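You operate a simulated robot arm through the tools that you are given. There is no shell and no other tool. Be economical: measure what you need, move in short steps, check, and stop when the job is done.

Carry out the task below with a simulated two-armed robot. There is one attempt and no reset: what you move stays moved.

TASK
Turn the disc tension knob to the middle of the green and wind the yellow bobbin full.
Fine: red toggle into the bobbin's socket; both halves to about the rim mark in firm layers; traverse slide ends up.

Only the result counts: the job must be done as asked and must still hold three seconds after the hand-in. Knocking over, shifting, dropping, spilling or breaking anything else fails it.

THE ROBOT
Two 7-joint arms with fingered hands on one trunk, on a base that drives. Base frame: it is fixed to the floor where the robot stands at the start and does not move with it; the origin is under the middle of the robot, x ahead of it, y to its left, z up; the surface under the hand at the start is at about z = 800. Readings come in mm, degrees, newtons and seconds.
The left shoulder is at the start at [70, 145, 1137], the right one opposite. With the tool pointing down near the work surface each hand reaches from about 400 to 780 mm from the robot's upright axis, wherever it stands, measured 20 degrees to its own side. Places, roughly: disc tension knob [500, -100, 900]; red skein ring (17x15x5 cm) [600, -600, 900]; traverse slide [500, 100, 900]; yellow bobbin (8x8x11 cm) [600, 200, 900]. Payload 3.5 kg a hand.
The TCP of each hand is the grasp point between the finger pads, 25 mm short of the fingertips. In the tool frame z runs along the fingers and y along their closing line. Largest opening 88 mm; the body of the gripper starts 29 mm behind the TCP. The gripper is a hand of 4 fingers: y runs from the thumb to the fingers, the wrist lies at [-13, -97, -162] in the tool frame.
Orientation is told as [roll, pitch, yaw] about the base's x, y, z axes, in that order, counted from this pose: with the fingers straight down and the wrist toward the robot, the tool's x, y and z point along [0, 1, 0], [1, 0, 0] and [0, 0, -1] of the base frame.

THE INTERFACE
- The arms move only by the tool jog_arm. It takes "left_moves", "right_moves" or both (then of equal length, played together; a hand with none holds still); each is a list of rows, each a list of 6 numbers: the shift along the tool's x, y, z in mm, then the turn, a rotation vector about the tool's x, y, z in degrees. In form: [[dx, dy, dz, rx, ry, rz], ...]. A call has 1 to 20 rows; each row shifts and turns the commanded pose from where the row before left it, along the tool's axes as they then stand. Rows are played at 5 a second. More than 50 mm and 8.6 degrees between two rows, and nothing of the call is played. A pose out of reach is approached as far as the arm can. The call stops where the force on the tool passes 40 N (or 10 N more than at its start, if that is more) or the arm is blocked; 0.2 s more then pass. In this call time passes only in rows, and 0.2 s behind the last. The reply holds the time, the measured pose of the TCP, the force on the tool along the base axes, the opening and the grip force, in the units named above and with some noise, with the torque about the TCP (base axes, N m) and any sound that the robot's microphone picked up, and new pictures: "views" is both (left out), scene, wrist or none (wrist: the cameras of the hands that moved).
- Cameras (640 x 400 px; columns grow to the right, rows downward): "scene" is now at [127.1, 25.7, 1441.5]; the picture's right is [0.30, -0.95, 0.00], its down [-0.66, -0.21, -0.72] and it looks along [0.69, 0.21, -0.69] (base axes); focal length 240 px, centre (320, 200). "left" rides on the left gripper at [-64, -83, -98] in its tool frame; the picture's right is [-0.62, -0.37, 0.69], its down [0.71, -0.63, 0.30] and it looks along [0.32, 0.68, 0.65] (tool axes); focal length 265 px, centre (320, 200). "right" rides on the right gripper at [64, -83, -98] in its tool frame; the picture's right is [-0.62, 0.37, -0.69], its down [-0.71, -0.63, 0.30] and it looks along [-0.32, 0.68, 0.65] (tool axes); focal length 265 px, centre (320, 200). There is no depth. A picture from a camera that has moved, and an enlarged one, comes with that camera's place and axes in the base frame and with its lens.
- lift_body(by): slides the trunk up (or, below 0, down) by that many mm; the arms and the scene camera ride with it, the base frame stays. It gives what a move gives, with no picture.
- steer(legs): drives the robot by 1 to 6 legs, each [ahead, left, turn to the left] in mm, mm and degrees, along the robot's own axes; the way and the turn of a leg run together, so that a leg with both is an arc; at most 1500 mm and 180 degrees a leg. The arms and the cameras ride along, it lands a little off, and it stops where it bumps. It gives what a move gives, and a new picture of the scene camera.
- move_fingers(index, middle, ring, thumb_bend, thumb_turn, hand): sets how far each is bent, from 0 (flat) to 1 (curled in); at 0.3 the hand is open as for a grip, at 0.7 the pads meet at the TCP. One left out holds its place. A second passes; each finger stops where it meets its share of the squeeze, and holds until it gets a number again. It is the only way to open and close the hand. It gives what a move gives, with no picture; readings hold the bend of each and the force on the fingers (four entries, about 0 where the hand has none), thumb and palm. thumb_turn goes from beside the hand (0) to across from the fingers (1), as for a grip.
- aim_head(pan, tilt): turns the head with the scene camera to pan (to the left, within 86 degrees either way) and tilt (down, from -29 to 69), counted from straight ahead of the robot. It gives what a move gives, and a new picture of the scene camera.
- enlarge(camera, box): a new picture of the part [left, top, right, bottom] of that camera's present view, enlarged. The clock stands still meanwhile.
- close_job(): hands the job in; it is judged then, once.

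Work in short steps. Places have to be worked out from the pictures, the camera data and where the tool is seen: move nearer, look again, correct. Check each grasp and each placing, and mend what went wrong. You have 120 turns and 260 pictures in all, those below and enlarged ones among them. Open the grippers and draw the arms clear of the work before you hand the job in, unless the task says otherwise; then end with one line.

The tools are called after "Emit:" as a command line: name --argument value ..., lists and objects as JSON in quotes. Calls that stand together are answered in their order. jog_arm: Moves the arms, as the interface text tells. Its arguments: {"type":"object","properties":{"left_moves":{"type":"array","items":{"type":"array","items":{"type":"number"}}},"right_moves":{"type":"array","items":{"type":"array","items":{"type":"number"}}},"views":{"type":"string","enum":["both","scene","wrist","none"]}},"required":[]} The other tools are called the same way: lift_body (by) slides the trunk up or down; move_fingers (index, middle, ring, thumb_bend, thumb_turn, hand) moves the fingers one by one; steer (legs) drives the base; aim_head (pan, tilt) turns the head that bears the scene camera; enlarge (camera, box) takes an enlarged picture of a part of a camera's view; close_job () hands the job in.

At the start:

```text
clock: 0.0
left_position: [418.6, 355.7, 1249.9]
left_orientation: [0.0, -0.1, 0.0]
left_wrist_force: [-0.4, 0.1, 0.0]
left_moment: [0.01, 0.01, 0.03]
left_gripper_width: 87.9
left_gripper_force: 0.1
left_shape: jaw
left_bend: [0.3, 0.3, 0.3, 0.3, 0.98]
left_finger forces: [0.0, 0.1, 0.0, 0.0, 0.0, 0.1]
right_position: [555.6, -80.1, 1198.8]
right_orientation: [0.0, 0.0, 0.0]
right_wrist_force: [-0.2, -0.6, 0.2]
right_moment: [-0.01, 0.01, 0.04]
right_gripper_width: 87.9
right_gripper_force: 0.1
right_shape: jaw
right_bend: [0.3, 0.3, 0.3, 0.3, 0.98]
right_finger forces: [0.0, 0.0, 0.1, 0.1, 0.1, 0.0]
trunk travel left (down, up): [-700.0, 140.0]
robot x, y, heading: [-0.3, 1.0, 0.1]
head pan, tilt: [17.3, 44.0]
```

scene: 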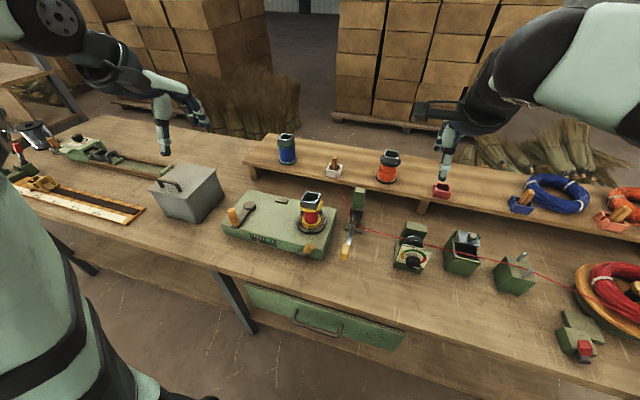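
right: 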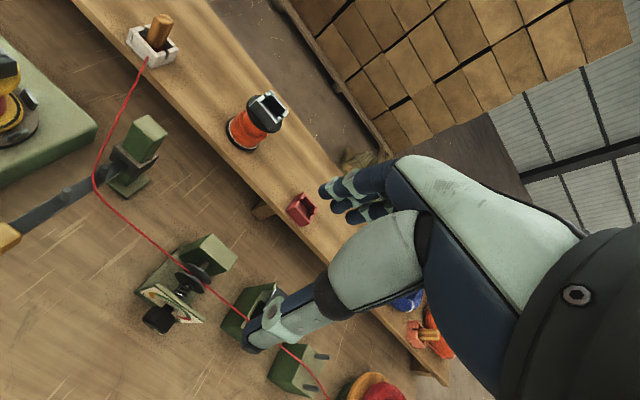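
left: 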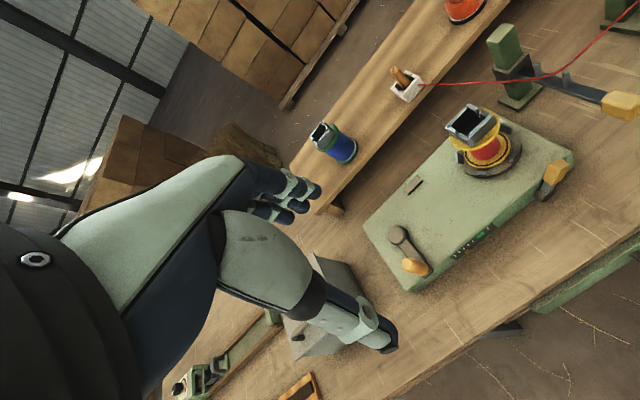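

I look closer at the winder, the traverse slide, the tension knob and the toggle before moving anything.

Emit:
enlarge --camera "scene" --box '[210, 120, 370, 270]'

Emit:
enlarge --camera "scene" --box '[330, 170, 550, 310]'

Emit:
enlarge --camera "left" --box '[350, 0, 640, 300]'

Emit:
enlarge --camera "right" --box '[0, 0, 360, 400]'

```text
2.67 times, centred on (290, 195) of scene
camera zoom: at [127.1, 25.7, 1441.5], right [0.3, -0.95, 0.0], down [-0.66, -0.21, -0.72], along [0.69, 0.21, -0.69], focal length 639 px, centre (400, 213)
```

zoom: 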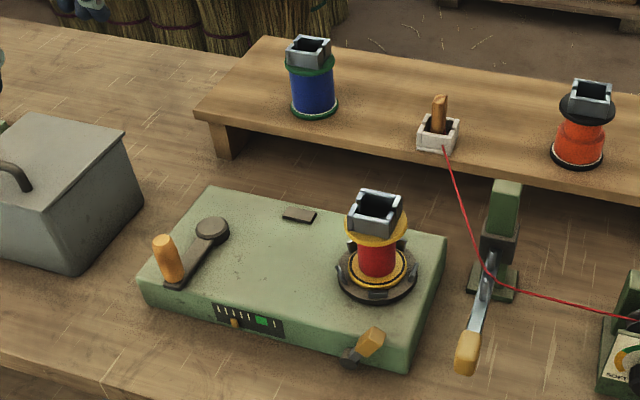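

```text
2.86 times, centred on (440, 240) of scene
camera zoom: at [127.1, 25.7, 1441.5], right [0.3, -0.95, 0.0], down [-0.66, -0.21, -0.72], along [0.69, 0.21, -0.69], focal length 685 px, centre (-23, 86)
```

zoom: 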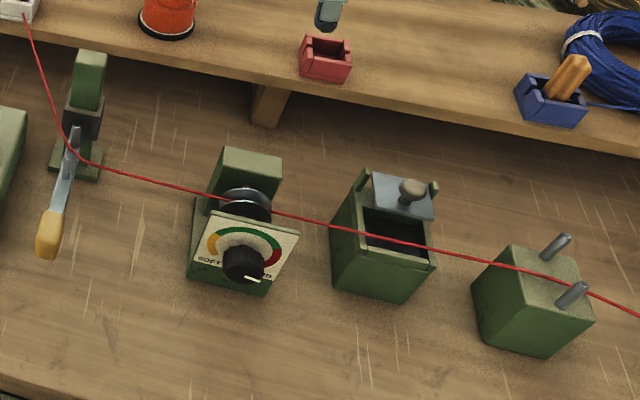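

```text
1.33 times, centred on (495, 150) of left
camera zoom: at [333.1, 291.9, 1348.8], right [-0.37, -0.62, -0.69], down [-0.63, 0.71, -0.3], along [0.68, 0.32, -0.65], focal length 354 px, centre (87, 267)
```

zoom: 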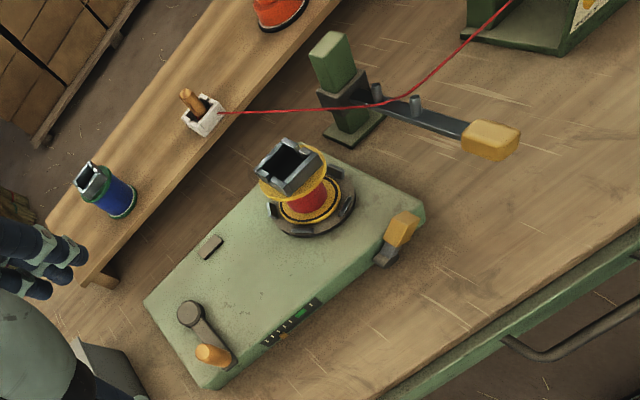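

```text
1.00 times, centred on (180, 200) of right (not enlarged: the box is as wide or as high as the picture)
camera zoom: at [470.2, -16.2, 1297.2], right [0.37, -0.62, 0.69], down [-0.63, -0.71, -0.3], along [0.68, -0.32, -0.65], focal length 265 px, centre (460, 200)
```

zoom: 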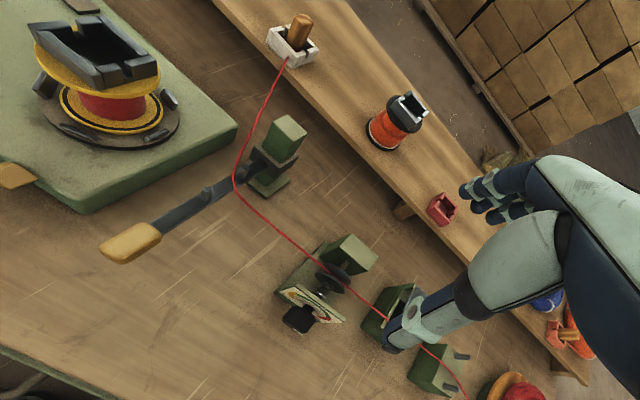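

Both views triangulate well: the toggle is near (815,184,950), the bobbin socket near (594,196,970) and the crank grip near (517,422,897). I bring the right wrist camera near the knob to read the dial.

Emit:
jog_arm --right_moves '[[0, -40, 40, 0, 0, 0], [0, -40, 40, 0, 0, 0], [0, -30, 40, 0, 0, 0], [0, 0, 40, 0, 0, 0], [0, 0, 40, 0, 0, 0], [0, 0, 30, 0, 0, 0]]' --views "wrist"

Emit:
enlarge --camera "scene" --box '[245, 180, 345, 265]'

```text
refused: row 1 steps farther than a row can; nothing moved
```

```text
4.71 times, centred on (295, 222) of scene
camera zoom: at [127.1, 25.7, 1441.5], right [0.3, -0.95, 0.0], down [-0.66, -0.21, -0.72], along [0.69, 0.21, -0.69], focal length 1128 px, centre (438, 94)
```

zoom: 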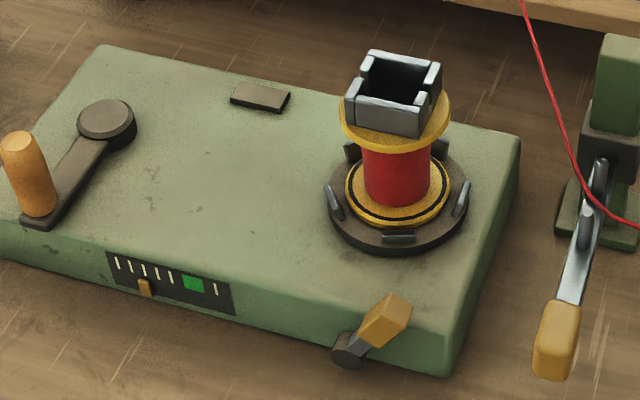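

The row step was too long, so I use smaller steps.

Emit:
jog_arm --right_moves '[[0, -28, 38, 0, 0, 0], [0, -28, 38, 0, 0, 0], [0, -28, 38, 0, 0, 0], [0, -26, 38, 0, 0, 0], [0, 0, 40, 0, 0, 0], [0, 0, 30, 0, 0, 0]]' --views "wrist"

```text
clock: 1.4
left_position: [419.9, 356.3, 1249.9]
left_orientation: [0.0, 0.1, 0.0]
left_wrist_force: [-0.2, -0.3, 1.0]
left_moment: [-0.02, 0.01, -0.03]
left_gripper_width: 87.6
left_gripper_force: 0.1
left_shape: jaw
left_bend: [0.3, 0.3, 0.3, 0.3, 0.98]
left_finger forces: [0.0, 0.0, 0.0, 0.0, 0.1, 0.1]
right_position: [447.3, -83.3, 976.8]
right_orientation: [-0.2, 0.0, 0.0]
right_wrist_force: [0.7, -0.2, -0.6]
right_moment: [0.01, 0.01, -0.03]
right_gripper_width: 87.5
right_gripper_force: 0.0
right_shape: jaw
right_bend: [0.3, 0.3, 0.3, 0.3, 0.98]
right_finger forces: [0.0, 0.0, 0.1, 0.0, 0.0, 0.0]
trunk travel left (down, up): [-700.0, 140.0]
robot x, y, heading: [-0.4, 3.6, -0.1]
head pan, tilt: [17.3, 44.0]
camera right: at [363.5, -18.0, 1076.0], right [0.37, -0.62, 0.69], down [-0.63, -0.71, -0.3], along [0.68, -0.32, -0.65], focal length 265 px, centre (320, 200)
```

right: 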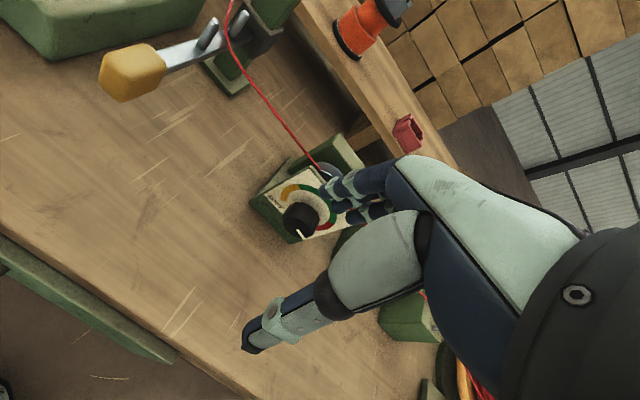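

Emit:
enlarge --camera "right" --box '[240, 130, 400, 260]'

Emit:
enlarge --camera "scene" --box '[380, 210, 440, 280]'

```text
3.08 times, centred on (320, 195) of right
camera zoom: at [363.5, -18.0, 1076.0], right [0.37, -0.62, 0.69], down [-0.63, -0.71, -0.3], along [0.68, -0.32, -0.65], focal length 817 px, centre (320, 215)
```

zoom: 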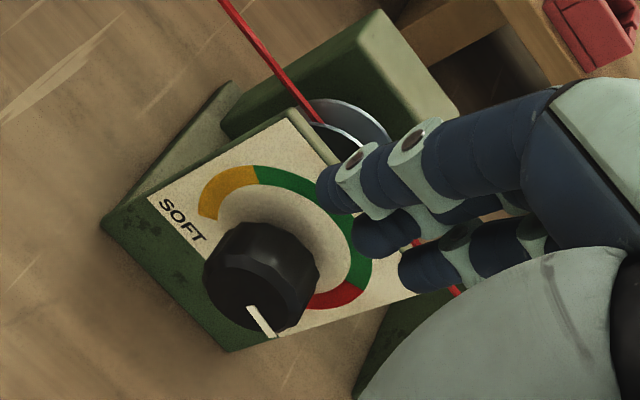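

```text
5.71 times, centred on (410, 245) of scene
camera zoom: at [128.4, 26.0, 1441.4], right [0.3, -0.95, 0.0], down [-0.66, -0.21, -0.72], along [0.69, 0.21, -0.7], focal length 1370 px, centre (-194, -57)
```

zoom: 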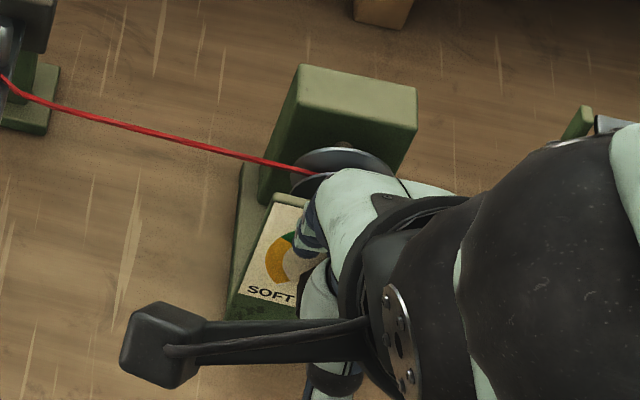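

The fingers block the dial. I shift the hand right and keep its height, so the dial shows clear in the left half of the wrist view.

Emit:
jog_arm --right_moves '[[-42, 5, 0, 0, 0, 0], [-42, 5, 0, 0, 0, 0]]' --views "none"

Emit:
enlarge --camera "right" --box '[160, 80, 340, 250]'

```text
clock: 2.0
left_position: [418.8, 353.6, 1251.7]
left_orientation: [0.0, 0.0, 0.0]
left_wrist_force: [0.9, -0.9, 0.0]
left_moment: [0.01, -0.01, 0.0]
left_gripper_width: 87.5
left_gripper_force: 0.0
left_shape: jaw
left_bend: [0.3, 0.3, 0.3, 0.3, 0.98]
left_finger forces: [0.0, 0.1, 0.0, 0.0, 0.0, 0.0]
right_position: [457.1, -166.5, 978.1]
right_orientation: [0.1, 0.0, 0.0]
right_wrist_force: [1.0, 0.4, -0.6]
right_moment: [0.02, 0.0, 0.03]
right_gripper_width: 87.3
right_gripper_force: 0.1
right_shape: jaw
right_bend: [0.3, 0.3, 0.3, 0.3, 0.98]
right_finger forces: [0.1, 0.0, 0.1, 0.1, 0.0, 0.0]
trunk travel left (down, up): [-700.0, 140.0]
robot x, y, heading: [-0.7, -1.8, 0.2]
head pan, tilt: [17.3, 44.0]
```

```text
2.35 times, centred on (250, 165) of right
camera zoom: at [372.8, -102.6, 1076.9], right [0.37, -0.62, 0.69], down [-0.63, -0.71, -0.31], along [0.68, -0.32, -0.65], focal length 624 px, centre (485, 282)
```

zoom: 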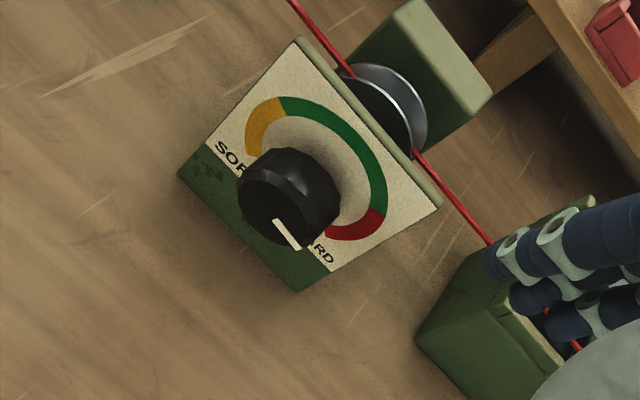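

The dial now resolves well. The plate is nearly vertical at x≈553, y −71 to −150, with the knob axis near y≈−110, z≈866. Green runs symmetrically about straight up, so the pointer must turn about 105–110° CCW. I turn the hand so the fingers point forward with the wrist to the right.

Emit:
jog_arm --right_moves '[[0, -17, -40, 0, 0, 0], [0, 0, 0, -4.95, -4.95, -4.95], [0, 0, 0, -4.95, -4.95, -4.95], [0, 0, 0, -4.95, -4.95, -4.95], [0, 0, 0, -4.95, -4.95, -4.95], [0, 0, 0, -4.95, -4.95, -4.95], [0, 0, 0, -4.95, -4.95, -4.95], [0, 0, 0, -4.95, -4.95, -4.95], [0, 0, 0, -4.95, -4.95, -4.95], [0, 0, 0, -4.95, -4.95, -4.95], [0, 0, 0, -4.95, -4.95, -4.95], [0, 0, 0, -4.95, -4.95, -4.95], [0, 0, 0, -4.95, -4.95, -4.95], [0, 0, 0, -4.95, -4.95, -4.95], [0, 0, 0, -4.95, -4.95, -4.95]]' --views "both"

```text
clock: 5.2
left_position: [417.4, 354.8, 1249.5]
left_orientation: [-0.1, -0.1, 0.0]
left_wrist_force: [0.4, 0.2, -0.4]
left_moment: [-0.02, -0.02, 0.01]
left_gripper_width: 87.3
left_gripper_force: 0.0
left_shape: jaw
left_bend: [0.3, 0.3, 0.3, 0.3, 0.98]
left_finger forces: [0.1, 0.0, 0.0, 0.1, 0.0, 0.0]
right_position: [465.8, -135.2, 1003.5]
right_orientation: [-58.7, -17.2, 64.1]
right_wrist_force: [-0.2, 0.5, -0.1]
right_moment: [-0.01, 0.02, 0.01]
right_gripper_width: 87.9
right_gripper_force: 0.1
right_shape: jaw
right_bend: [0.3, 0.3, 0.3, 0.3, 0.98]
right_finger forces: [0.1, 0.1, 0.0, 0.0, 0.1, 0.1]
right hand out of reach, approached as far as the arm can: row 5, 6, 7, 8, 9, 10, 11, 13, 14, 15
trunk travel left (down, up): [-700.0, 140.0]
robot x, y, heading: [2.5, -0.1, -0.0]
head pan, tilt: [17.3, 44.0]
camera scene: at [127.1, 25.4, 1441.5], right [0.3, -0.95, 0.0], down [-0.66, -0.21, -0.72], along [0.69, 0.21, -0.69], focal length 240 px, centre (320, 200)
camera right: at [325.3, -153.8, 975.4], right [-0.2, 0.2, 0.96], down [0.24, -0.94, 0.24], along [0.95, 0.28, 0.14], focal length 265 px, centre (320, 200)
```

scene: 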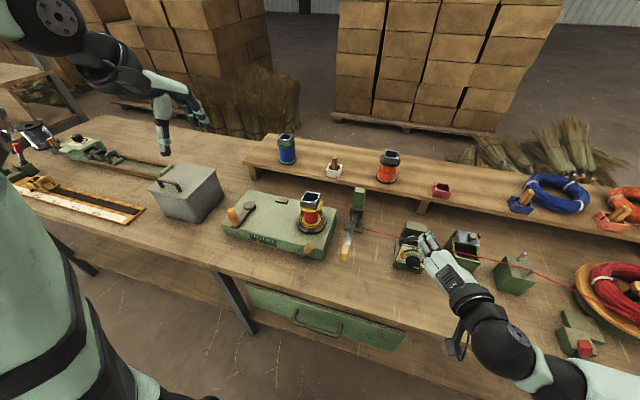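
right: 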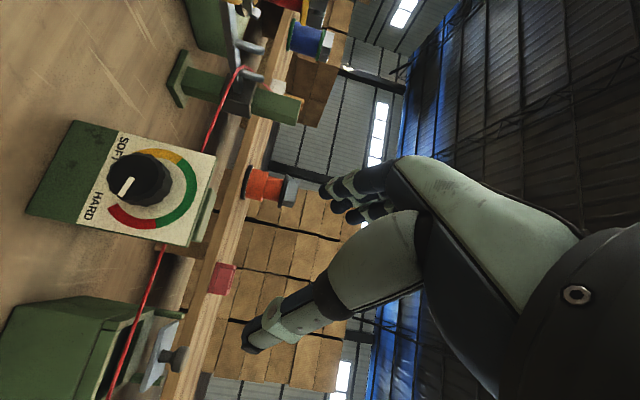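

The hand nearly reached the pose, but it is too close to the shoulder. I back the robot off about 150 mm and re-solve, moving forward and down.

Emit:
steer --legs '[[-150, 0, 0]]'

Emit:
jog_arm --right_moves '[[0, 0, 10, 0, 0, 0], [0, 0, 10, 0, 0, 0]]' --views "wrist"

```text
clock: 6.6
left_position: [269.9, 354.0, 1248.4]
left_orientation: [-0.1, 0.2, -0.1]
left_wrist_force: [0.4, 0.0, -0.3]
left_moment: [0.02, 0.01, 0.01]
left_gripper_width: 87.7
left_gripper_force: 0.1
left_shape: jaw
left_bend: [0.3, 0.3, 0.3, 0.3, 0.98]
left_finger forces: [0.0, 0.0, 0.1, 0.0, 0.0, 0.1]
right_position: [315.7, -134.9, 1002.0]
right_orientation: [-58.5, -17.4, 63.8]
right_wrist_force: [-1.2, 0.0, 0.7]
right_moment: [0.01, -0.04, -0.02]
right_gripper_width: 87.7
right_gripper_force: 0.0
right_shape: jaw
right_bend: [0.3, 0.3, 0.3, 0.3, 0.98]
right_finger forces: [0.0, 0.1, 0.1, 0.0, 0.0, 0.1]
trunk travel left (down, up): [-700.0, 140.0]
robot x, y, heading: [-153.3, 0.5, -0.1]
head pan, tilt: [17.3, 44.0]
camera scene: at [-23.0, 25.3, 1441.2], right [0.3, -0.96, 0.0], down [-0.66, -0.21, -0.72], along [0.69, 0.21, -0.7], focal length 240 px, centre (320, 200)
```

scene: 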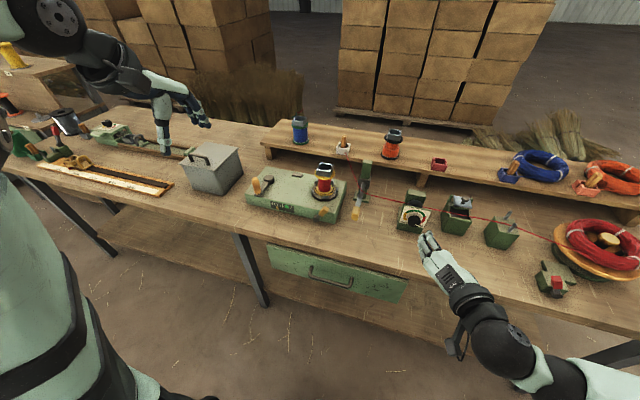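

```text
clock: 7.2
left_position: [266.4, 354.9, 1249.8]
left_orientation: [0.0, 0.1, -0.1]
left_wrist_force: [0.0, -0.1, 0.3]
left_moment: [-0.02, 0.0, 0.0]
left_gripper_width: 87.7
left_gripper_force: 0.0
left_shape: jaw
left_bend: [0.3, 0.3, 0.3, 0.3, 0.98]
left_finger forces: [0.1, 0.0, 0.0, 0.1, 0.0, 0.0]
right_position: [332.5, -142.6, 991.9]
right_orientation: [-58.6, -17.3, 63.9]
right_wrist_force: [0.8, 0.2, -0.8]
right_moment: [0.0, 0.0, 0.02]
right_gripper_width: 87.7
right_gripper_force: 0.0
right_shape: jaw
right_bend: [0.3, 0.3, 0.3, 0.3, 0.98]
right_finger forces: [0.1, 0.0, 0.1, 0.1, 0.0, 0.0]
trunk travel left (down, up): [-700.0, 140.0]
robot x, y, heading: [-154.2, -2.8, -0.0]
head pan, tilt: [17.3, 44.0]
camera right: at [190.0, -160.3, 965.7], right [-0.2, 0.2, 0.96], down [0.24, -0.94, 0.24], along [0.95, 0.28, 0.14], focal length 265 px, centre (320, 200)
```

right: 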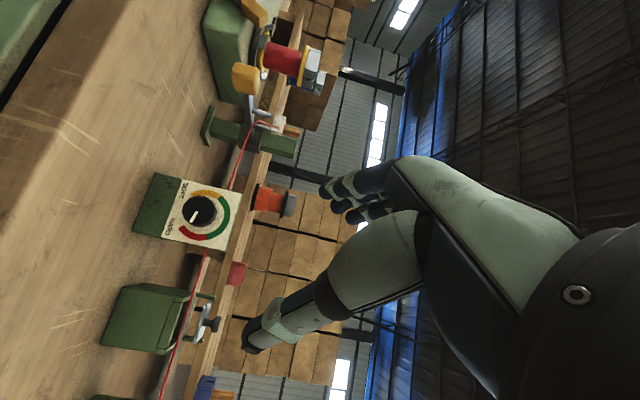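

The hand can move again from its measured pose. I level the fingers to straight forward, roll the wrist level, then move to a pre-grasp in front of the knob.

Emit:
jog_arm --right_moves '[[0, 0, 0, -6.3, -5.4, 0], [0, 0, 0, -6.3, -5.4, 0], [0, 0, 0, -6.3, -5.4, 0], [0, 0, 0, -6.3, -5.4, 0], [0, 0, 0, 0, 0, -8], [0, 0, 0, 0, 0, -8], [0, 0, 0, 0, 0, -8], [30, 8, 29, 0, 0, 0], [30, 8, 29, 0, 0, 0], [30, 8, 29, 0, 0, 0]]' --views "both"

```text
clock: 9.4
left_position: [267.7, 354.6, 1249.6]
left_orientation: [0.0, 0.0, -0.1]
left_wrist_force: [-0.1, -0.1, -0.1]
left_moment: [0.0, 0.0, 0.0]
left_gripper_width: 87.6
left_gripper_force: 0.1
left_shape: jaw
left_bend: [0.3, 0.3, 0.3, 0.3, 0.98]
left_finger forces: [0.0, 0.0, 0.2, 0.0, 0.0, 0.1]
right_position: [450.0, -122.6, 895.7]
right_orientation: [-78.6, -1.1, 85.7]
right_wrist_force: [-0.5, 0.1, 0.2]
right_moment: [0.0, 0.02, 0.0]
right_gripper_width: 87.8
right_gripper_force: 0.1
right_shape: jaw
right_bend: [0.3, 0.3, 0.3, 0.3, 0.98]
right_finger forces: [0.0, 0.1, 0.0, 0.0, 0.0, 0.0]
right hand out of reach, approached as far as the arm can: row 1, 2, 3, 4
trunk travel left (down, up): [-700.0, 140.0]
robot x, y, heading: [-156.1, 0.1, 0.1]
head pan, tilt: [17.3, 44.0]
camera scene: at [-24.2, 25.8, 1441.4], right [0.3, -0.96, 0.0], down [-0.66, -0.21, -0.72], along [0.69, 0.21, -0.69], focal length 240 px, centre (320, 200)
camera right: at [332.9, -196.6, 851.2], right [-0.53, 0.4, 0.75], down [0.39, -0.67, 0.63], along [0.75, 0.63, 0.2], focal length 265 px, centre (320, 200)
```

scene: 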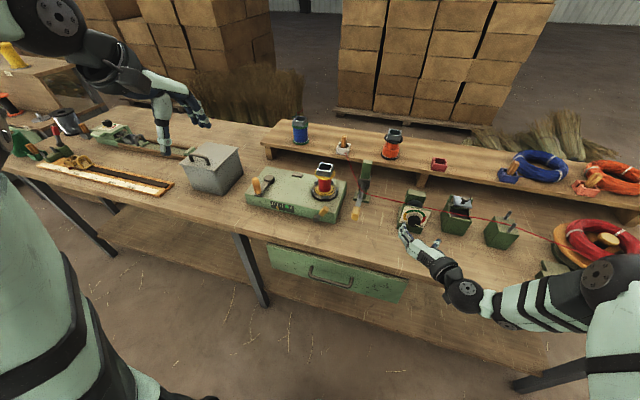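
right: 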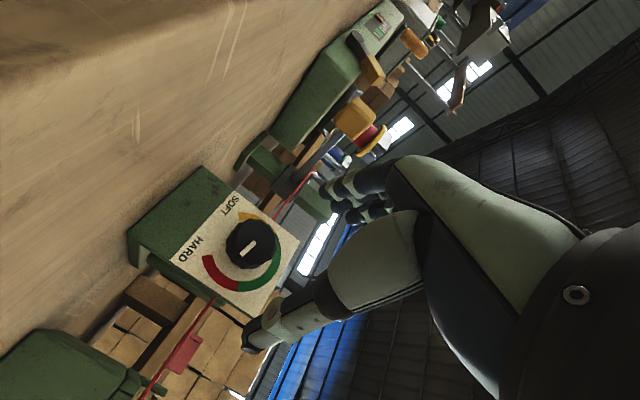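

The hand is well posed now. I enlarge the dial to fix the knob's centre and pointer angle.

Emit:
enlarge --camera "right" --box '[150, 160, 320, 330]'

```text
2.35 times, centred on (235, 245) of right
camera zoom: at [332.9, -196.6, 851.2], right [-0.53, 0.4, 0.75], down [0.39, -0.67, 0.63], along [0.75, 0.63, 0.2], focal length 624 px, centre (520, 94)
```

zoom: 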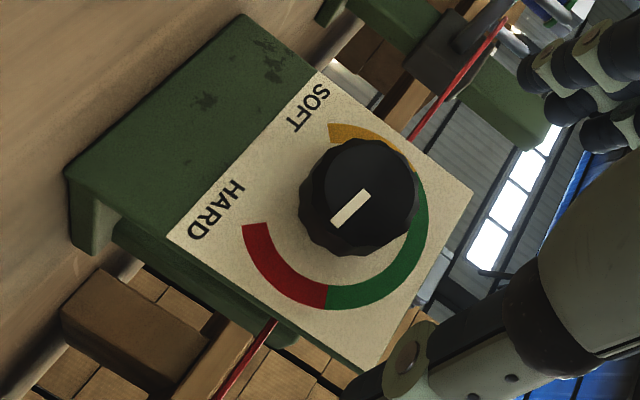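

The knob centre is about (y −112, z 872) and the pointer sits at about −8°, so it needs about 95–98° CCW. I straighten the last 12° and advance, stopping just short to check.

Emit:
jog_arm --right_moves '[[0, 0, 0, -2.3, -5.6, 0], [0, 0, 0, -2.3, -5.6, 0], [24, 9, 0, 0, 0, 0], [0, 0, 25, 0, 0, 0], [0, 0, 25, 0, 0, 0]]' --views "wrist"

```text
clock: 10.6
left_position: [263.1, 354.3, 1249.6]
left_orientation: [-0.1, -0.2, -0.1]
left_wrist_force: [0.1, 0.4, -1.0]
left_moment: [0.0, -0.01, -0.01]
left_gripper_width: 87.8
left_gripper_force: 0.0
left_shape: jaw
left_bend: [0.3, 0.3, 0.3, 0.3, 0.98]
left_finger forces: [0.0, 0.0, 0.1, 0.1, 0.0, 0.0]
right_position: [494.7, -114.6, 875.6]
right_orientation: [-90.0, -1.4, 90.2]
right_wrist_force: [-10.3, -1.9, 6.0]
right_moment: [-0.67, 1.25, -0.73]
right_gripper_width: 87.8
right_gripper_force: 0.1
right_shape: jaw
right_bend: [0.3, 0.3, 0.3, 0.3, 0.98]
right_finger forces: [0.0, 0.0, 0.0, 0.0, 0.0, 0.1]
trunk travel left (down, up): [-700.0, 140.0]
robot x, y, heading: [-150.8, -1.4, 0.2]
head pan, tilt: [17.3, 44.0]
camera right: at [395.1, -196.7, 809.6], right [-0.69, 0.35, 0.63], down [0.31, -0.65, 0.7], along [0.65, 0.68, 0.34], focal length 265 px, centre (320, 200)
```

right: 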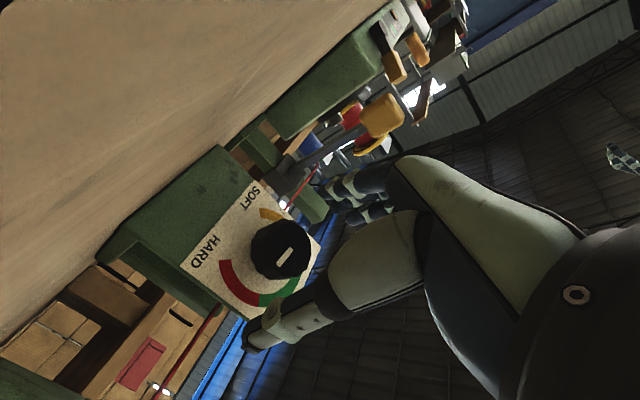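

Force rises, probably the wrist camera brushing the table edge (it is at z≈810). I back off and roll the hand CCW so the camera clears the table.

Emit:
jog_arm --right_moves '[[-5, 0, -25, 0, 0, 0], [0, 0, -15, 0, 0, 0], [0, 0, 0, 0, 0, -8], [0, 0, 0, 0, 0, -8], [0, 0, 0, 0, 0, -8], [0, 0, 0, 0, 0, -8], [0, 0, 0, 0, 0, -8]]' --views "wrist"

```text
clock: 12.2
left_position: [265.7, 355.9, 1250.3]
left_orientation: [-0.1, 0.0, 0.0]
left_wrist_force: [-0.1, 0.5, 0.0]
left_moment: [0.0, 0.01, -0.01]
left_gripper_width: 87.7
left_gripper_force: 0.0
left_shape: jaw
left_bend: [0.3, 0.3, 0.3, 0.3, 0.98]
left_finger forces: [0.0, 0.0, 0.0, 0.0, 0.0, 0.0]
right_position: [458.0, -114.9, 879.4]
right_orientation: [-90.0, 38.7, 90.2]
right_wrist_force: [0.6, -0.2, -0.9]
right_moment: [-0.01, 0.0, -0.02]
right_gripper_width: 87.9
right_gripper_force: 0.1
right_shape: jaw
right_bend: [0.3, 0.3, 0.3, 0.3, 0.98]
right_finger forces: [0.0, 0.1, 0.0, 0.1, 0.1, 0.1]
trunk travel left (down, up): [-700.0, 140.0]
robot x, y, heading: [-152.8, 2.0, -0.2]
head pan, tilt: [17.3, 44.0]
camera right: at [358.4, -220.3, 881.8], right [-0.7, 0.67, 0.25], down [0.31, -0.04, 0.95], along [0.65, 0.74, -0.18], focal length 265 px, centre (320, 200)
```

right: 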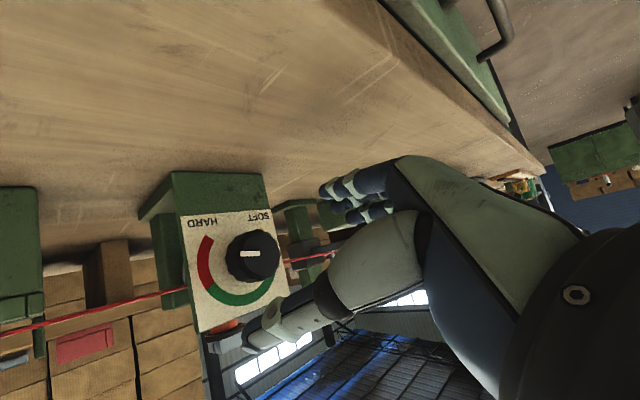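

The roll worked and the camera is clear. The knob centre again reads (−114, 873). I advance onto it.

Emit:
jog_arm --right_moves '[[4, 6, 10, 0, 0, 0], [0, 0, 25, 0, 0, 0], [0, 0, 25, 0, 0, 0]]' --views "both"

```text
clock: 13.0
left_position: [267.4, 354.3, 1249.1]
left_orientation: [0.0, 0.1, -0.1]
left_wrist_force: [0.4, -0.3, -0.1]
left_moment: [0.0, 0.02, 0.0]
left_gripper_width: 87.6
left_gripper_force: 0.1
left_shape: jaw
left_bend: [0.3, 0.3, 0.3, 0.3, 0.98]
left_finger forces: [0.1, 0.0, 0.1, 0.0, 0.0, 0.0]
right_position: [518.9, -113.3, 871.1]
right_orientation: [-89.8, 38.6, 90.3]
right_wrist_force: [-0.9, 0.3, -0.7]
right_moment: [0.03, 0.02, 0.02]
right_gripper_width: 88.0
right_gripper_force: 0.1
right_shape: jaw
right_bend: [0.3, 0.3, 0.3, 0.3, 0.98]
right_finger forces: [0.0, 0.0, 0.0, 0.0, 0.1, 0.1]
trunk travel left (down, up): [-700.0, 140.0]
robot x, y, heading: [-150.6, -0.2, -0.1]
head pan, tilt: [17.3, 44.0]
camera scene: at [-24.4, 25.3, 1441.4], right [0.3, -0.96, 0.0], down [-0.66, -0.21, -0.72], along [0.69, 0.21, -0.69], focal length 240 px, centre (320, 200)
camera right: at [420.0, -219.4, 873.1], right [-0.7, 0.67, 0.26], down [0.31, -0.05, 0.95], along [0.65, 0.74, -0.17], focal length 265 px, centre (320, 200)
```

scene: 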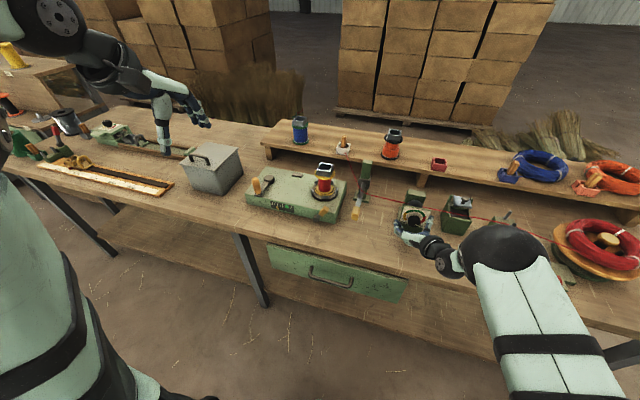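
right: 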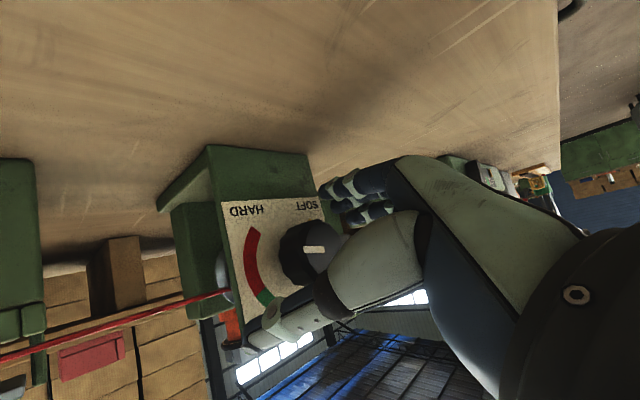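

The knob sits between thumb and fingers. I close on it.

Emit:
move_fingers --hand "right" --index 0.7 --middle 0.7 --ring 0.7 --thumb_bend 0.7

Emit:
enlarge --camera "right" --box '[180, 130, 430, 380]'

```text
clock: 14.0
left_position: [266.6, 356.1, 1248.9]
left_orientation: [-0.2, 0.1, -0.2]
left_wrist_force: [-0.5, 0.1, -0.2]
left_moment: [-0.04, 0.04, -0.02]
left_gripper_width: 87.6
left_gripper_force: 0.1
left_shape: jaw
left_bend: [0.3, 0.3, 0.3, 0.3, 0.98]
left_finger forces: [0.1, 0.1, 0.1, 0.0, 0.1, 0.0]
right_position: [518.6, -111.8, 870.6]
right_orientation: [-89.7, 38.6, 90.5]
right_wrist_force: [-1.9, 6.5, -3.0]
right_moment: [-0.02, 0.09, 0.21]
right_gripper_width: 23.9
right_gripper_force: 12.6
right_shape: fingers
right_bend: [0.59, 0.61, 0.68, 0.59, 0.96]
right_finger forces: [6.8, 8.5, 1.1, 0.0, 8.6, 0.1]
trunk travel left (down, up): [-700.0, 140.0]
robot x, y, heading: [-148.4, 1.2, -0.1]
head pan, tilt: [17.3, 44.0]
```

```text
1.60 times, centred on (305, 255) of right
camera zoom: at [419.4, -217.3, 872.9], right [-0.7, 0.67, 0.26], down [0.31, -0.05, 0.95], along [0.65, 0.74, -0.17], focal length 425 px, centre (344, 112)
```

zoom: 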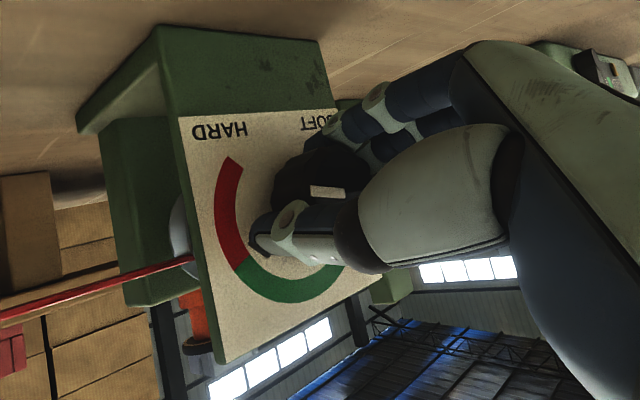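

The grip is firm, with thumb and two fingers at about 8 N each. I twist 48° CCW.

Emit:
jog_arm --right_moves '[[0, 0, 0, 0, 0, -8], [0, 0, 0, 0, 0, -8], [0, 0, 0, 0, 0, -8], [0, 0, 0, 0, 0, -8], [0, 0, 0, 0, 0, -8], [0, 0, 0, 0, 0, -8]]' --views "wrist"

```text
clock: 15.4
left_position: [267.6, 354.1, 1250.2]
left_orientation: [-0.1, 0.1, -0.2]
left_wrist_force: [0.5, 0.1, -0.3]
left_moment: [0.04, 0.03, -0.01]
left_gripper_width: 87.6
left_gripper_force: 0.0
left_shape: jaw
left_bend: [0.3, 0.3, 0.3, 0.3, 0.98]
left_finger forces: [0.1, 0.0, 0.1, 0.0, 0.0, 0.1]
right_position: [519.4, -113.0, 871.6]
right_orientation: [-87.2, 86.7, 93.0]
right_wrist_force: [-3.2, 0.1, -2.9]
right_moment: [0.03, 0.1, 0.04]
right_gripper_width: 23.9
right_gripper_force: 11.9
right_shape: fingers
right_bend: [0.6, 0.62, 0.69, 0.59, 0.95]
right_finger forces: [5.9, 7.1, 0.6, 0.0, 10.6, 0.1]
trunk travel left (down, up): [-700.0, 140.0]
robot x, y, heading: [-154.2, 0.2, -0.2]
head pan, tilt: [17.3, 44.0]
camera right: at [419.5, -182.5, 951.5], right [-0.7, 0.64, -0.33], down [0.3, 0.68, 0.67], along [0.65, 0.36, -0.67], focal length 265 px, centre (320, 200)
```

right: 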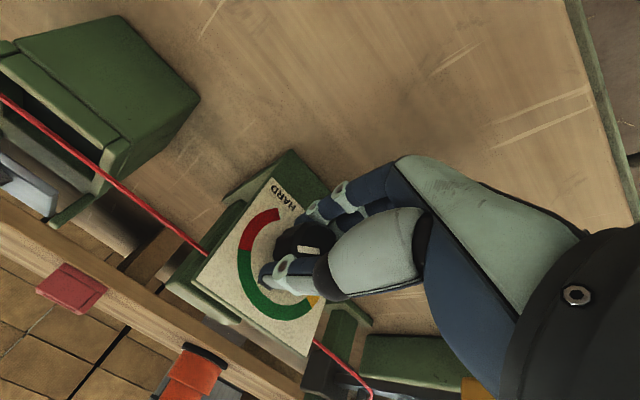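

It turned cleanly. I continue with another 48°.

Emit:
jog_arm --right_moves '[[0, 0, 0, 0, 0, -8], [0, 0, 0, 0, 0, -8], [0, 0, 0, 0, 0, -8], [0, 0, 0, 0, 0, -8], [0, 0, 0, 0, 0, -8], [0, 0, 0, 0, 0, -8]]' --views "wrist"

Emit:
enlarge --camera "right" --box '[170, 130, 400, 370]'

```text
clock: 16.8
left_position: [268.0, 355.6, 1247.9]
left_orientation: [0.0, 0.1, -0.2]
left_wrist_force: [0.4, 0.6, -0.4]
left_moment: [-0.03, 0.03, 0.01]
left_gripper_width: 87.5
left_gripper_force: 0.1
left_shape: jaw
left_bend: [0.3, 0.3, 0.3, 0.3, 0.98]
left_finger forces: [0.0, 0.1, 0.0, 0.0, 0.0, 0.0]
right_position: [442.9, -163.1, 872.3]
right_orientation: [90.0, 45.4, -89.7]
right_wrist_force: [0.1, -0.5, 0.4]
right_moment: [0.01, -0.01, 0.0]
right_gripper_width: 0.0
right_gripper_force: 0.1
right_shape: fingers
right_bend: [0.7, 0.7, 0.7, 0.7, 0.97]
right_finger forces: [0.0, 0.0, 0.1, 0.0, 0.0, 0.1]
right hand out of reach, approached as far as the arm can: row 4, 5, 6
trunk travel left (down, up): [-700.0, 140.0]
robot x, y, heading: [-153.7, 1.2, -0.2]
head pan, tilt: [17.3, 44.0]
camera right: at [343.3, -149.4, 976.9], right [-0.69, 0.18, -0.7], down [0.3, 0.95, -0.05], along [0.65, -0.25, -0.71], focal length 265 px, centre (320, 200)
```

right: 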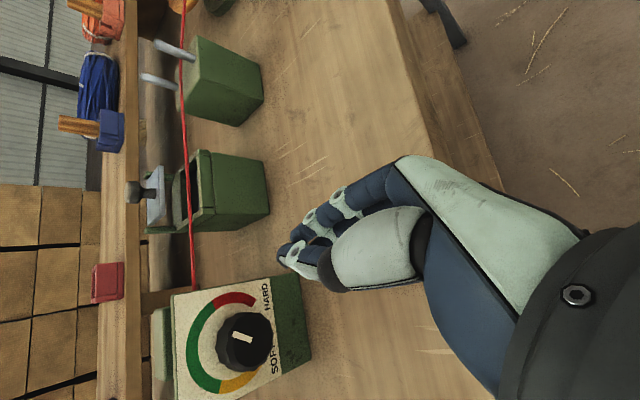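

```text
1.67 times, centred on (285, 250) of right
camera zoom: at [343.3, -149.4, 976.9], right [-0.69, 0.18, -0.7], down [0.3, 0.95, -0.05], along [0.65, -0.25, -0.71], focal length 442 px, centre (378, 117)
```

zoom: 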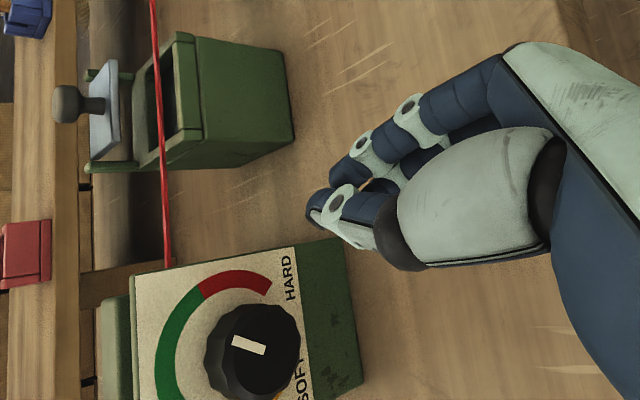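

The wrist ran out of range and the hand slid off, but nothing else moved. The pointer is now at about 61°, so about 29° remain. I open, roll back 85° and regrip.

Emit:
move_fingers --hand "right" --index 0.3 --middle 0.3 --ring 0.3 --thumb_bend 0.3

Emit:
jog_arm --right_moves '[[0, 0, 0, 0, 0, 8.5], [0, 0, 0, 0, 0, 8.5], [0, 0, 0, 0, 0, 8.5], [0, 0, 0, 0, 0, 8.5], [0, 0, 0, 0, 0, 8.5], [0, 0, 0, 0, 0, 8.5], [0, 0, 0, 0, 0, 8.5], [0, 0, 0, 0, 0, 8.5], [0, 0, 0, 0, 0, 8.5], [0, 0, 0, 0, 0, 8.5]]' --views "wrist"

```text
clock: 17.8
left_position: [266.6, 354.2, 1249.1]
left_orientation: [0.0, 0.0, -0.1]
left_wrist_force: [-0.2, 0.2, 0.1]
left_moment: [-0.03, 0.04, -0.01]
left_gripper_width: 87.4
left_gripper_force: 0.1
left_shape: jaw
left_bend: [0.3, 0.3, 0.3, 0.3, 0.98]
left_finger forces: [0.0, 0.1, 0.1, 0.0, 0.0, 0.1]
right_position: [443.2, -161.8, 872.0]
right_orientation: [90.0, 45.6, -89.6]
right_wrist_force: [0.4, -0.7, -0.8]
right_moment: [0.0, 0.01, 0.0]
right_gripper_width: 84.5
right_gripper_force: 0.1
right_shape: fingers
right_bend: [0.3, 0.3, 0.3, 0.3, 0.97]
right_finger forces: [0.0, 0.0, 0.0, 0.0, 0.1, 0.0]
trunk travel left (down, up): [-700.0, 140.0]
robot x, y, heading: [-152.1, 1.4, -0.2]
head pan, tilt: [17.3, 44.0]
```

```text
clock: 20.0
left_position: [267.5, 354.7, 1250.4]
left_orientation: [0.0, 0.1, -0.1]
left_wrist_force: [0.4, -0.2, -0.6]
left_moment: [0.0, 0.01, -0.01]
left_gripper_width: 87.6
left_gripper_force: 0.1
left_shape: jaw
left_bend: [0.3, 0.3, 0.3, 0.3, 0.98]
left_finger forces: [0.0, 0.0, 0.0, 0.0, 0.0, 0.1]
right_position: [442.2, -165.1, 872.4]
right_orientation: [-89.8, 49.4, 90.4]
right_wrist_force: [0.2, -0.6, 0.1]
right_moment: [0.0, -0.02, 0.02]
right_gripper_width: 84.6
right_gripper_force: 0.0
right_shape: fingers
right_bend: [0.3, 0.3, 0.3, 0.3, 0.97]
right_finger forces: [0.0, 0.0, 0.0, 0.1, 0.0, 0.0]
trunk travel left (down, up): [-700.0, 140.0]
robot x, y, heading: [-151.8, -3.2, -0.4]
head pan, tilt: [17.3, 44.0]
camera right: at [343.5, -266.9, 894.6], right [-0.7, 0.71, 0.12], down [0.31, 0.13, 0.94], along [0.65, 0.69, -0.31], focal length 265 px, centre (320, 200)
```

right: 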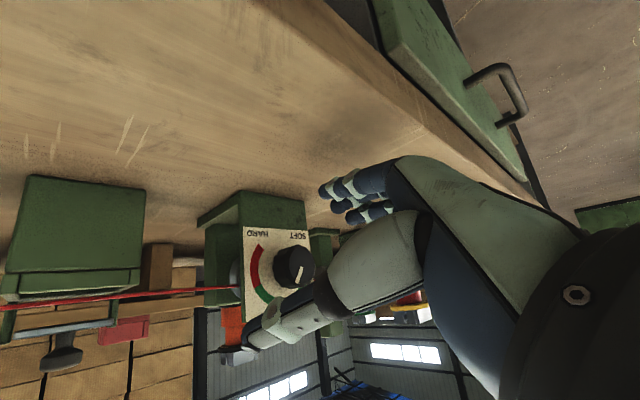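

I shift sideways in front of the knob, advance and grip.

Emit:
jog_arm --right_moves '[[-19, 17, 4, 0, 0, 0], [-20, 17.5, 4, 0, 0, 0], [0, 0, 23, 0, 0, 0], [0, 0, 23, 0, 0, 0], [0, 0, 23, 0, 0, 0]]' --views "wrist"

Emit:
move_fingers --hand "right" --index 0.7 --middle 0.7 --ring 0.7 --thumb_bend 0.7

```text
clock: 21.2
left_position: [266.4, 355.3, 1249.9]
left_orientation: [0.0, 0.2, -0.1]
left_wrist_force: [0.3, 0.3, 0.4]
left_moment: [0.03, 0.0, -0.02]
left_gripper_width: 87.8
left_gripper_force: 0.1
left_shape: jaw
left_bend: [0.3, 0.3, 0.3, 0.3, 0.98]
left_finger forces: [0.0, 0.1, 0.0, 0.0, 0.0, 0.1]
right_position: [521.3, -108.1, 870.1]
right_orientation: [-89.7, 49.5, 90.4]
right_wrist_force: [0.3, 0.5, -0.3]
right_moment: [0.03, -0.01, 0.01]
right_gripper_width: 84.5
right_gripper_force: 0.0
right_shape: fingers
right_bend: [0.3, 0.3, 0.3, 0.3, 0.97]
right_finger forces: [0.0, 0.0, 0.0, 0.0, 0.1, 0.0]
trunk travel left (down, up): [-700.0, 140.0]
robot x, y, heading: [-152.3, -2.1, -0.1]
head pan, tilt: [17.3, 44.0]
camera right: at [421.2, -211.3, 893.7], right [-0.7, 0.71, 0.12], down [0.31, 0.14, 0.94], along [0.65, 0.69, -0.31], focal length 265 px, centre (320, 200)
```

right: 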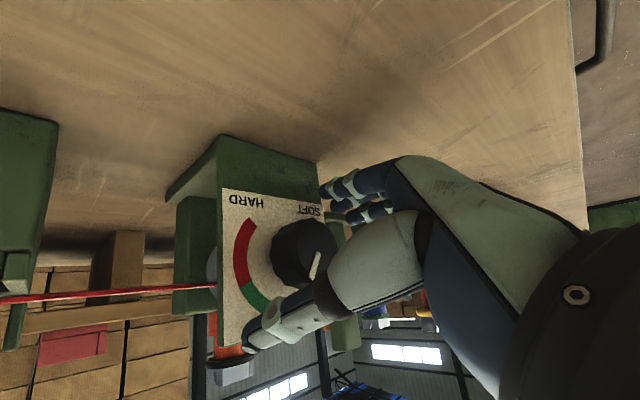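

```text
clock: 22.2
left_position: [267.9, 355.0, 1250.3]
left_orientation: [0.0, 0.0, -0.1]
left_wrist_force: [0.3, 0.4, 0.8]
left_moment: [-0.01, 0.02, 0.02]
left_gripper_width: 87.5
left_gripper_force: 0.0
left_shape: jaw
left_bend: [0.3, 0.3, 0.3, 0.3, 0.98]
left_finger forces: [0.0, 0.1, 0.0, 0.1, 0.0, 0.0]
right_position: [519.3, -108.0, 872.5]
right_orientation: [-89.9, 49.6, 90.4]
right_wrist_force: [1.8, 0.3, 1.7]
right_moment: [-0.03, 0.02, 0.11]
right_gripper_width: 27.8
right_gripper_force: 11.2
right_shape: fingers
right_bend: [0.59, 0.63, 0.7, 0.57, 0.96]
right_finger forces: [5.7, 5.5, 0.0, 0.0, 12.7, 0.0]
trunk travel left (down, up): [-700.0, 140.0]
robot x, y, heading: [-150.2, -3.6, -0.0]
head pan, tilt: [17.3, 44.0]
```

Gripped. I twist about 29° CCW.

Emit:
jog_arm --right_moves '[[0, 0, 0, 0, 0, -7.25], [0, 0, 0, 0, 0, -7.25], [0, 0, 0, 0, 0, -7.25], [0, 0, 0, 0, 0, -7.25]]' --views "none"

Emit:
move_fingers --hand "right" --index 0.3 --middle 0.3 --ring 0.3 --thumb_bend 0.3

Emit:
jog_arm --right_moves '[[0, 0, -25, 0, 0, 0], [0, 0, -25, 0, 0, 0], [0, 0, -25, 0, 0, 0]]' --views "none"

Emit:
enlarge --camera "right" --box '[150, 130, 350, 330]'

```text
clock: 23.2
left_position: [267.0, 354.9, 1249.3]
left_orientation: [0.0, 0.1, 0.0]
left_wrist_force: [0.0, 0.1, 1.0]
left_moment: [0.02, -0.02, 0.03]
left_gripper_width: 87.5
left_gripper_force: 0.0
left_shape: jaw
left_bend: [0.3, 0.3, 0.3, 0.3, 0.98]
left_finger forces: [0.0, 0.0, 0.0, 0.1, 0.1, 0.0]
right_position: [520.8, -109.2, 871.1]
right_orientation: [-88.9, 78.8, 91.3]
right_wrist_force: [1.6, 1.9, 0.6]
right_moment: [0.01, 0.08, 0.1]
right_gripper_width: 27.1
right_gripper_force: 12.5
right_shape: fingers
right_bend: [0.59, 0.63, 0.7, 0.57, 0.96]
right_finger forces: [6.4, 5.9, 0.0, 0.0, 11.6, 0.0]
trunk travel left (down, up): [-700.0, 140.0]
robot x, y, heading: [-155.3, -0.7, 0.0]
head pan, tilt: [17.3, 44.0]
```

```text
clock: 24.2
left_position: [267.0, 354.9, 1250.0]
left_orientation: [0.0, 0.0, -0.1]
left_wrist_force: [0.1, 0.0, 0.2]
left_moment: [0.03, -0.01, 0.01]
left_gripper_width: 87.7
left_gripper_force: 0.1
left_shape: jaw
left_bend: [0.3, 0.3, 0.3, 0.3, 0.98]
left_finger forces: [0.0, 0.0, 0.0, 0.0, 0.1, 0.1]
right_position: [520.6, -110.0, 871.1]
right_orientation: [-89.5, 78.6, 90.8]
right_wrist_force: [-0.4, -0.8, -0.1]
right_moment: [0.0, 0.0, 0.03]
right_gripper_width: 84.6
right_gripper_force: 0.1
right_shape: fingers
right_bend: [0.3, 0.3, 0.3, 0.3, 0.97]
right_finger forces: [0.0, 0.0, 0.0, 0.0, 0.0, 0.1]
trunk travel left (down, up): [-700.0, 140.0]
robot x, y, heading: [-148.4, -4.0, -0.0]
head pan, tilt: [17.3, 44.0]
```

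```text
clock: 25.0
left_position: [266.4, 354.4, 1249.6]
left_orientation: [0.1, 0.0, -0.1]
left_wrist_force: [-0.8, -0.4, 0.8]
left_moment: [0.03, -0.03, 0.02]
left_gripper_width: 87.8
left_gripper_force: 0.1
left_shape: jaw
left_bend: [0.3, 0.3, 0.3, 0.3, 0.98]
left_finger forces: [0.0, 0.0, 0.1, 0.1, 0.1, 0.0]
right_position: [444.5, -111.4, 872.8]
right_orientation: [-90.0, 78.5, 90.2]
right_wrist_force: [0.7, 0.1, 0.4]
right_moment: [0.02, 0.02, -0.02]
right_gripper_width: 84.5
right_gripper_force: 0.1
right_shape: fingers
right_bend: [0.3, 0.3, 0.3, 0.3, 0.97]
right_finger forces: [0.0, 0.0, 0.1, 0.0, 0.1, 0.0]
trunk travel left (down, up): [-700.0, 140.0]
robot x, y, heading: [-152.0, -1.7, -0.1]
head pan, tilt: [17.3, 44.0]
```

```text
2.00 times, centred on (250, 230) of right
camera zoom: at [345.4, -190.5, 942.6], right [-0.7, 0.68, -0.24], down [0.3, 0.58, 0.76], along [0.65, 0.46, -0.61], focal length 531 px, centre (460, 140)
```

zoom: 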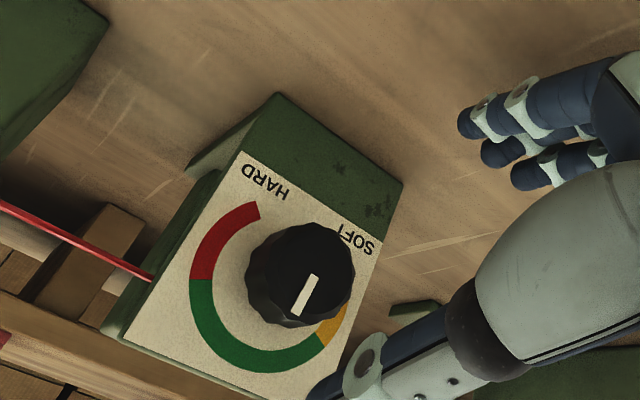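

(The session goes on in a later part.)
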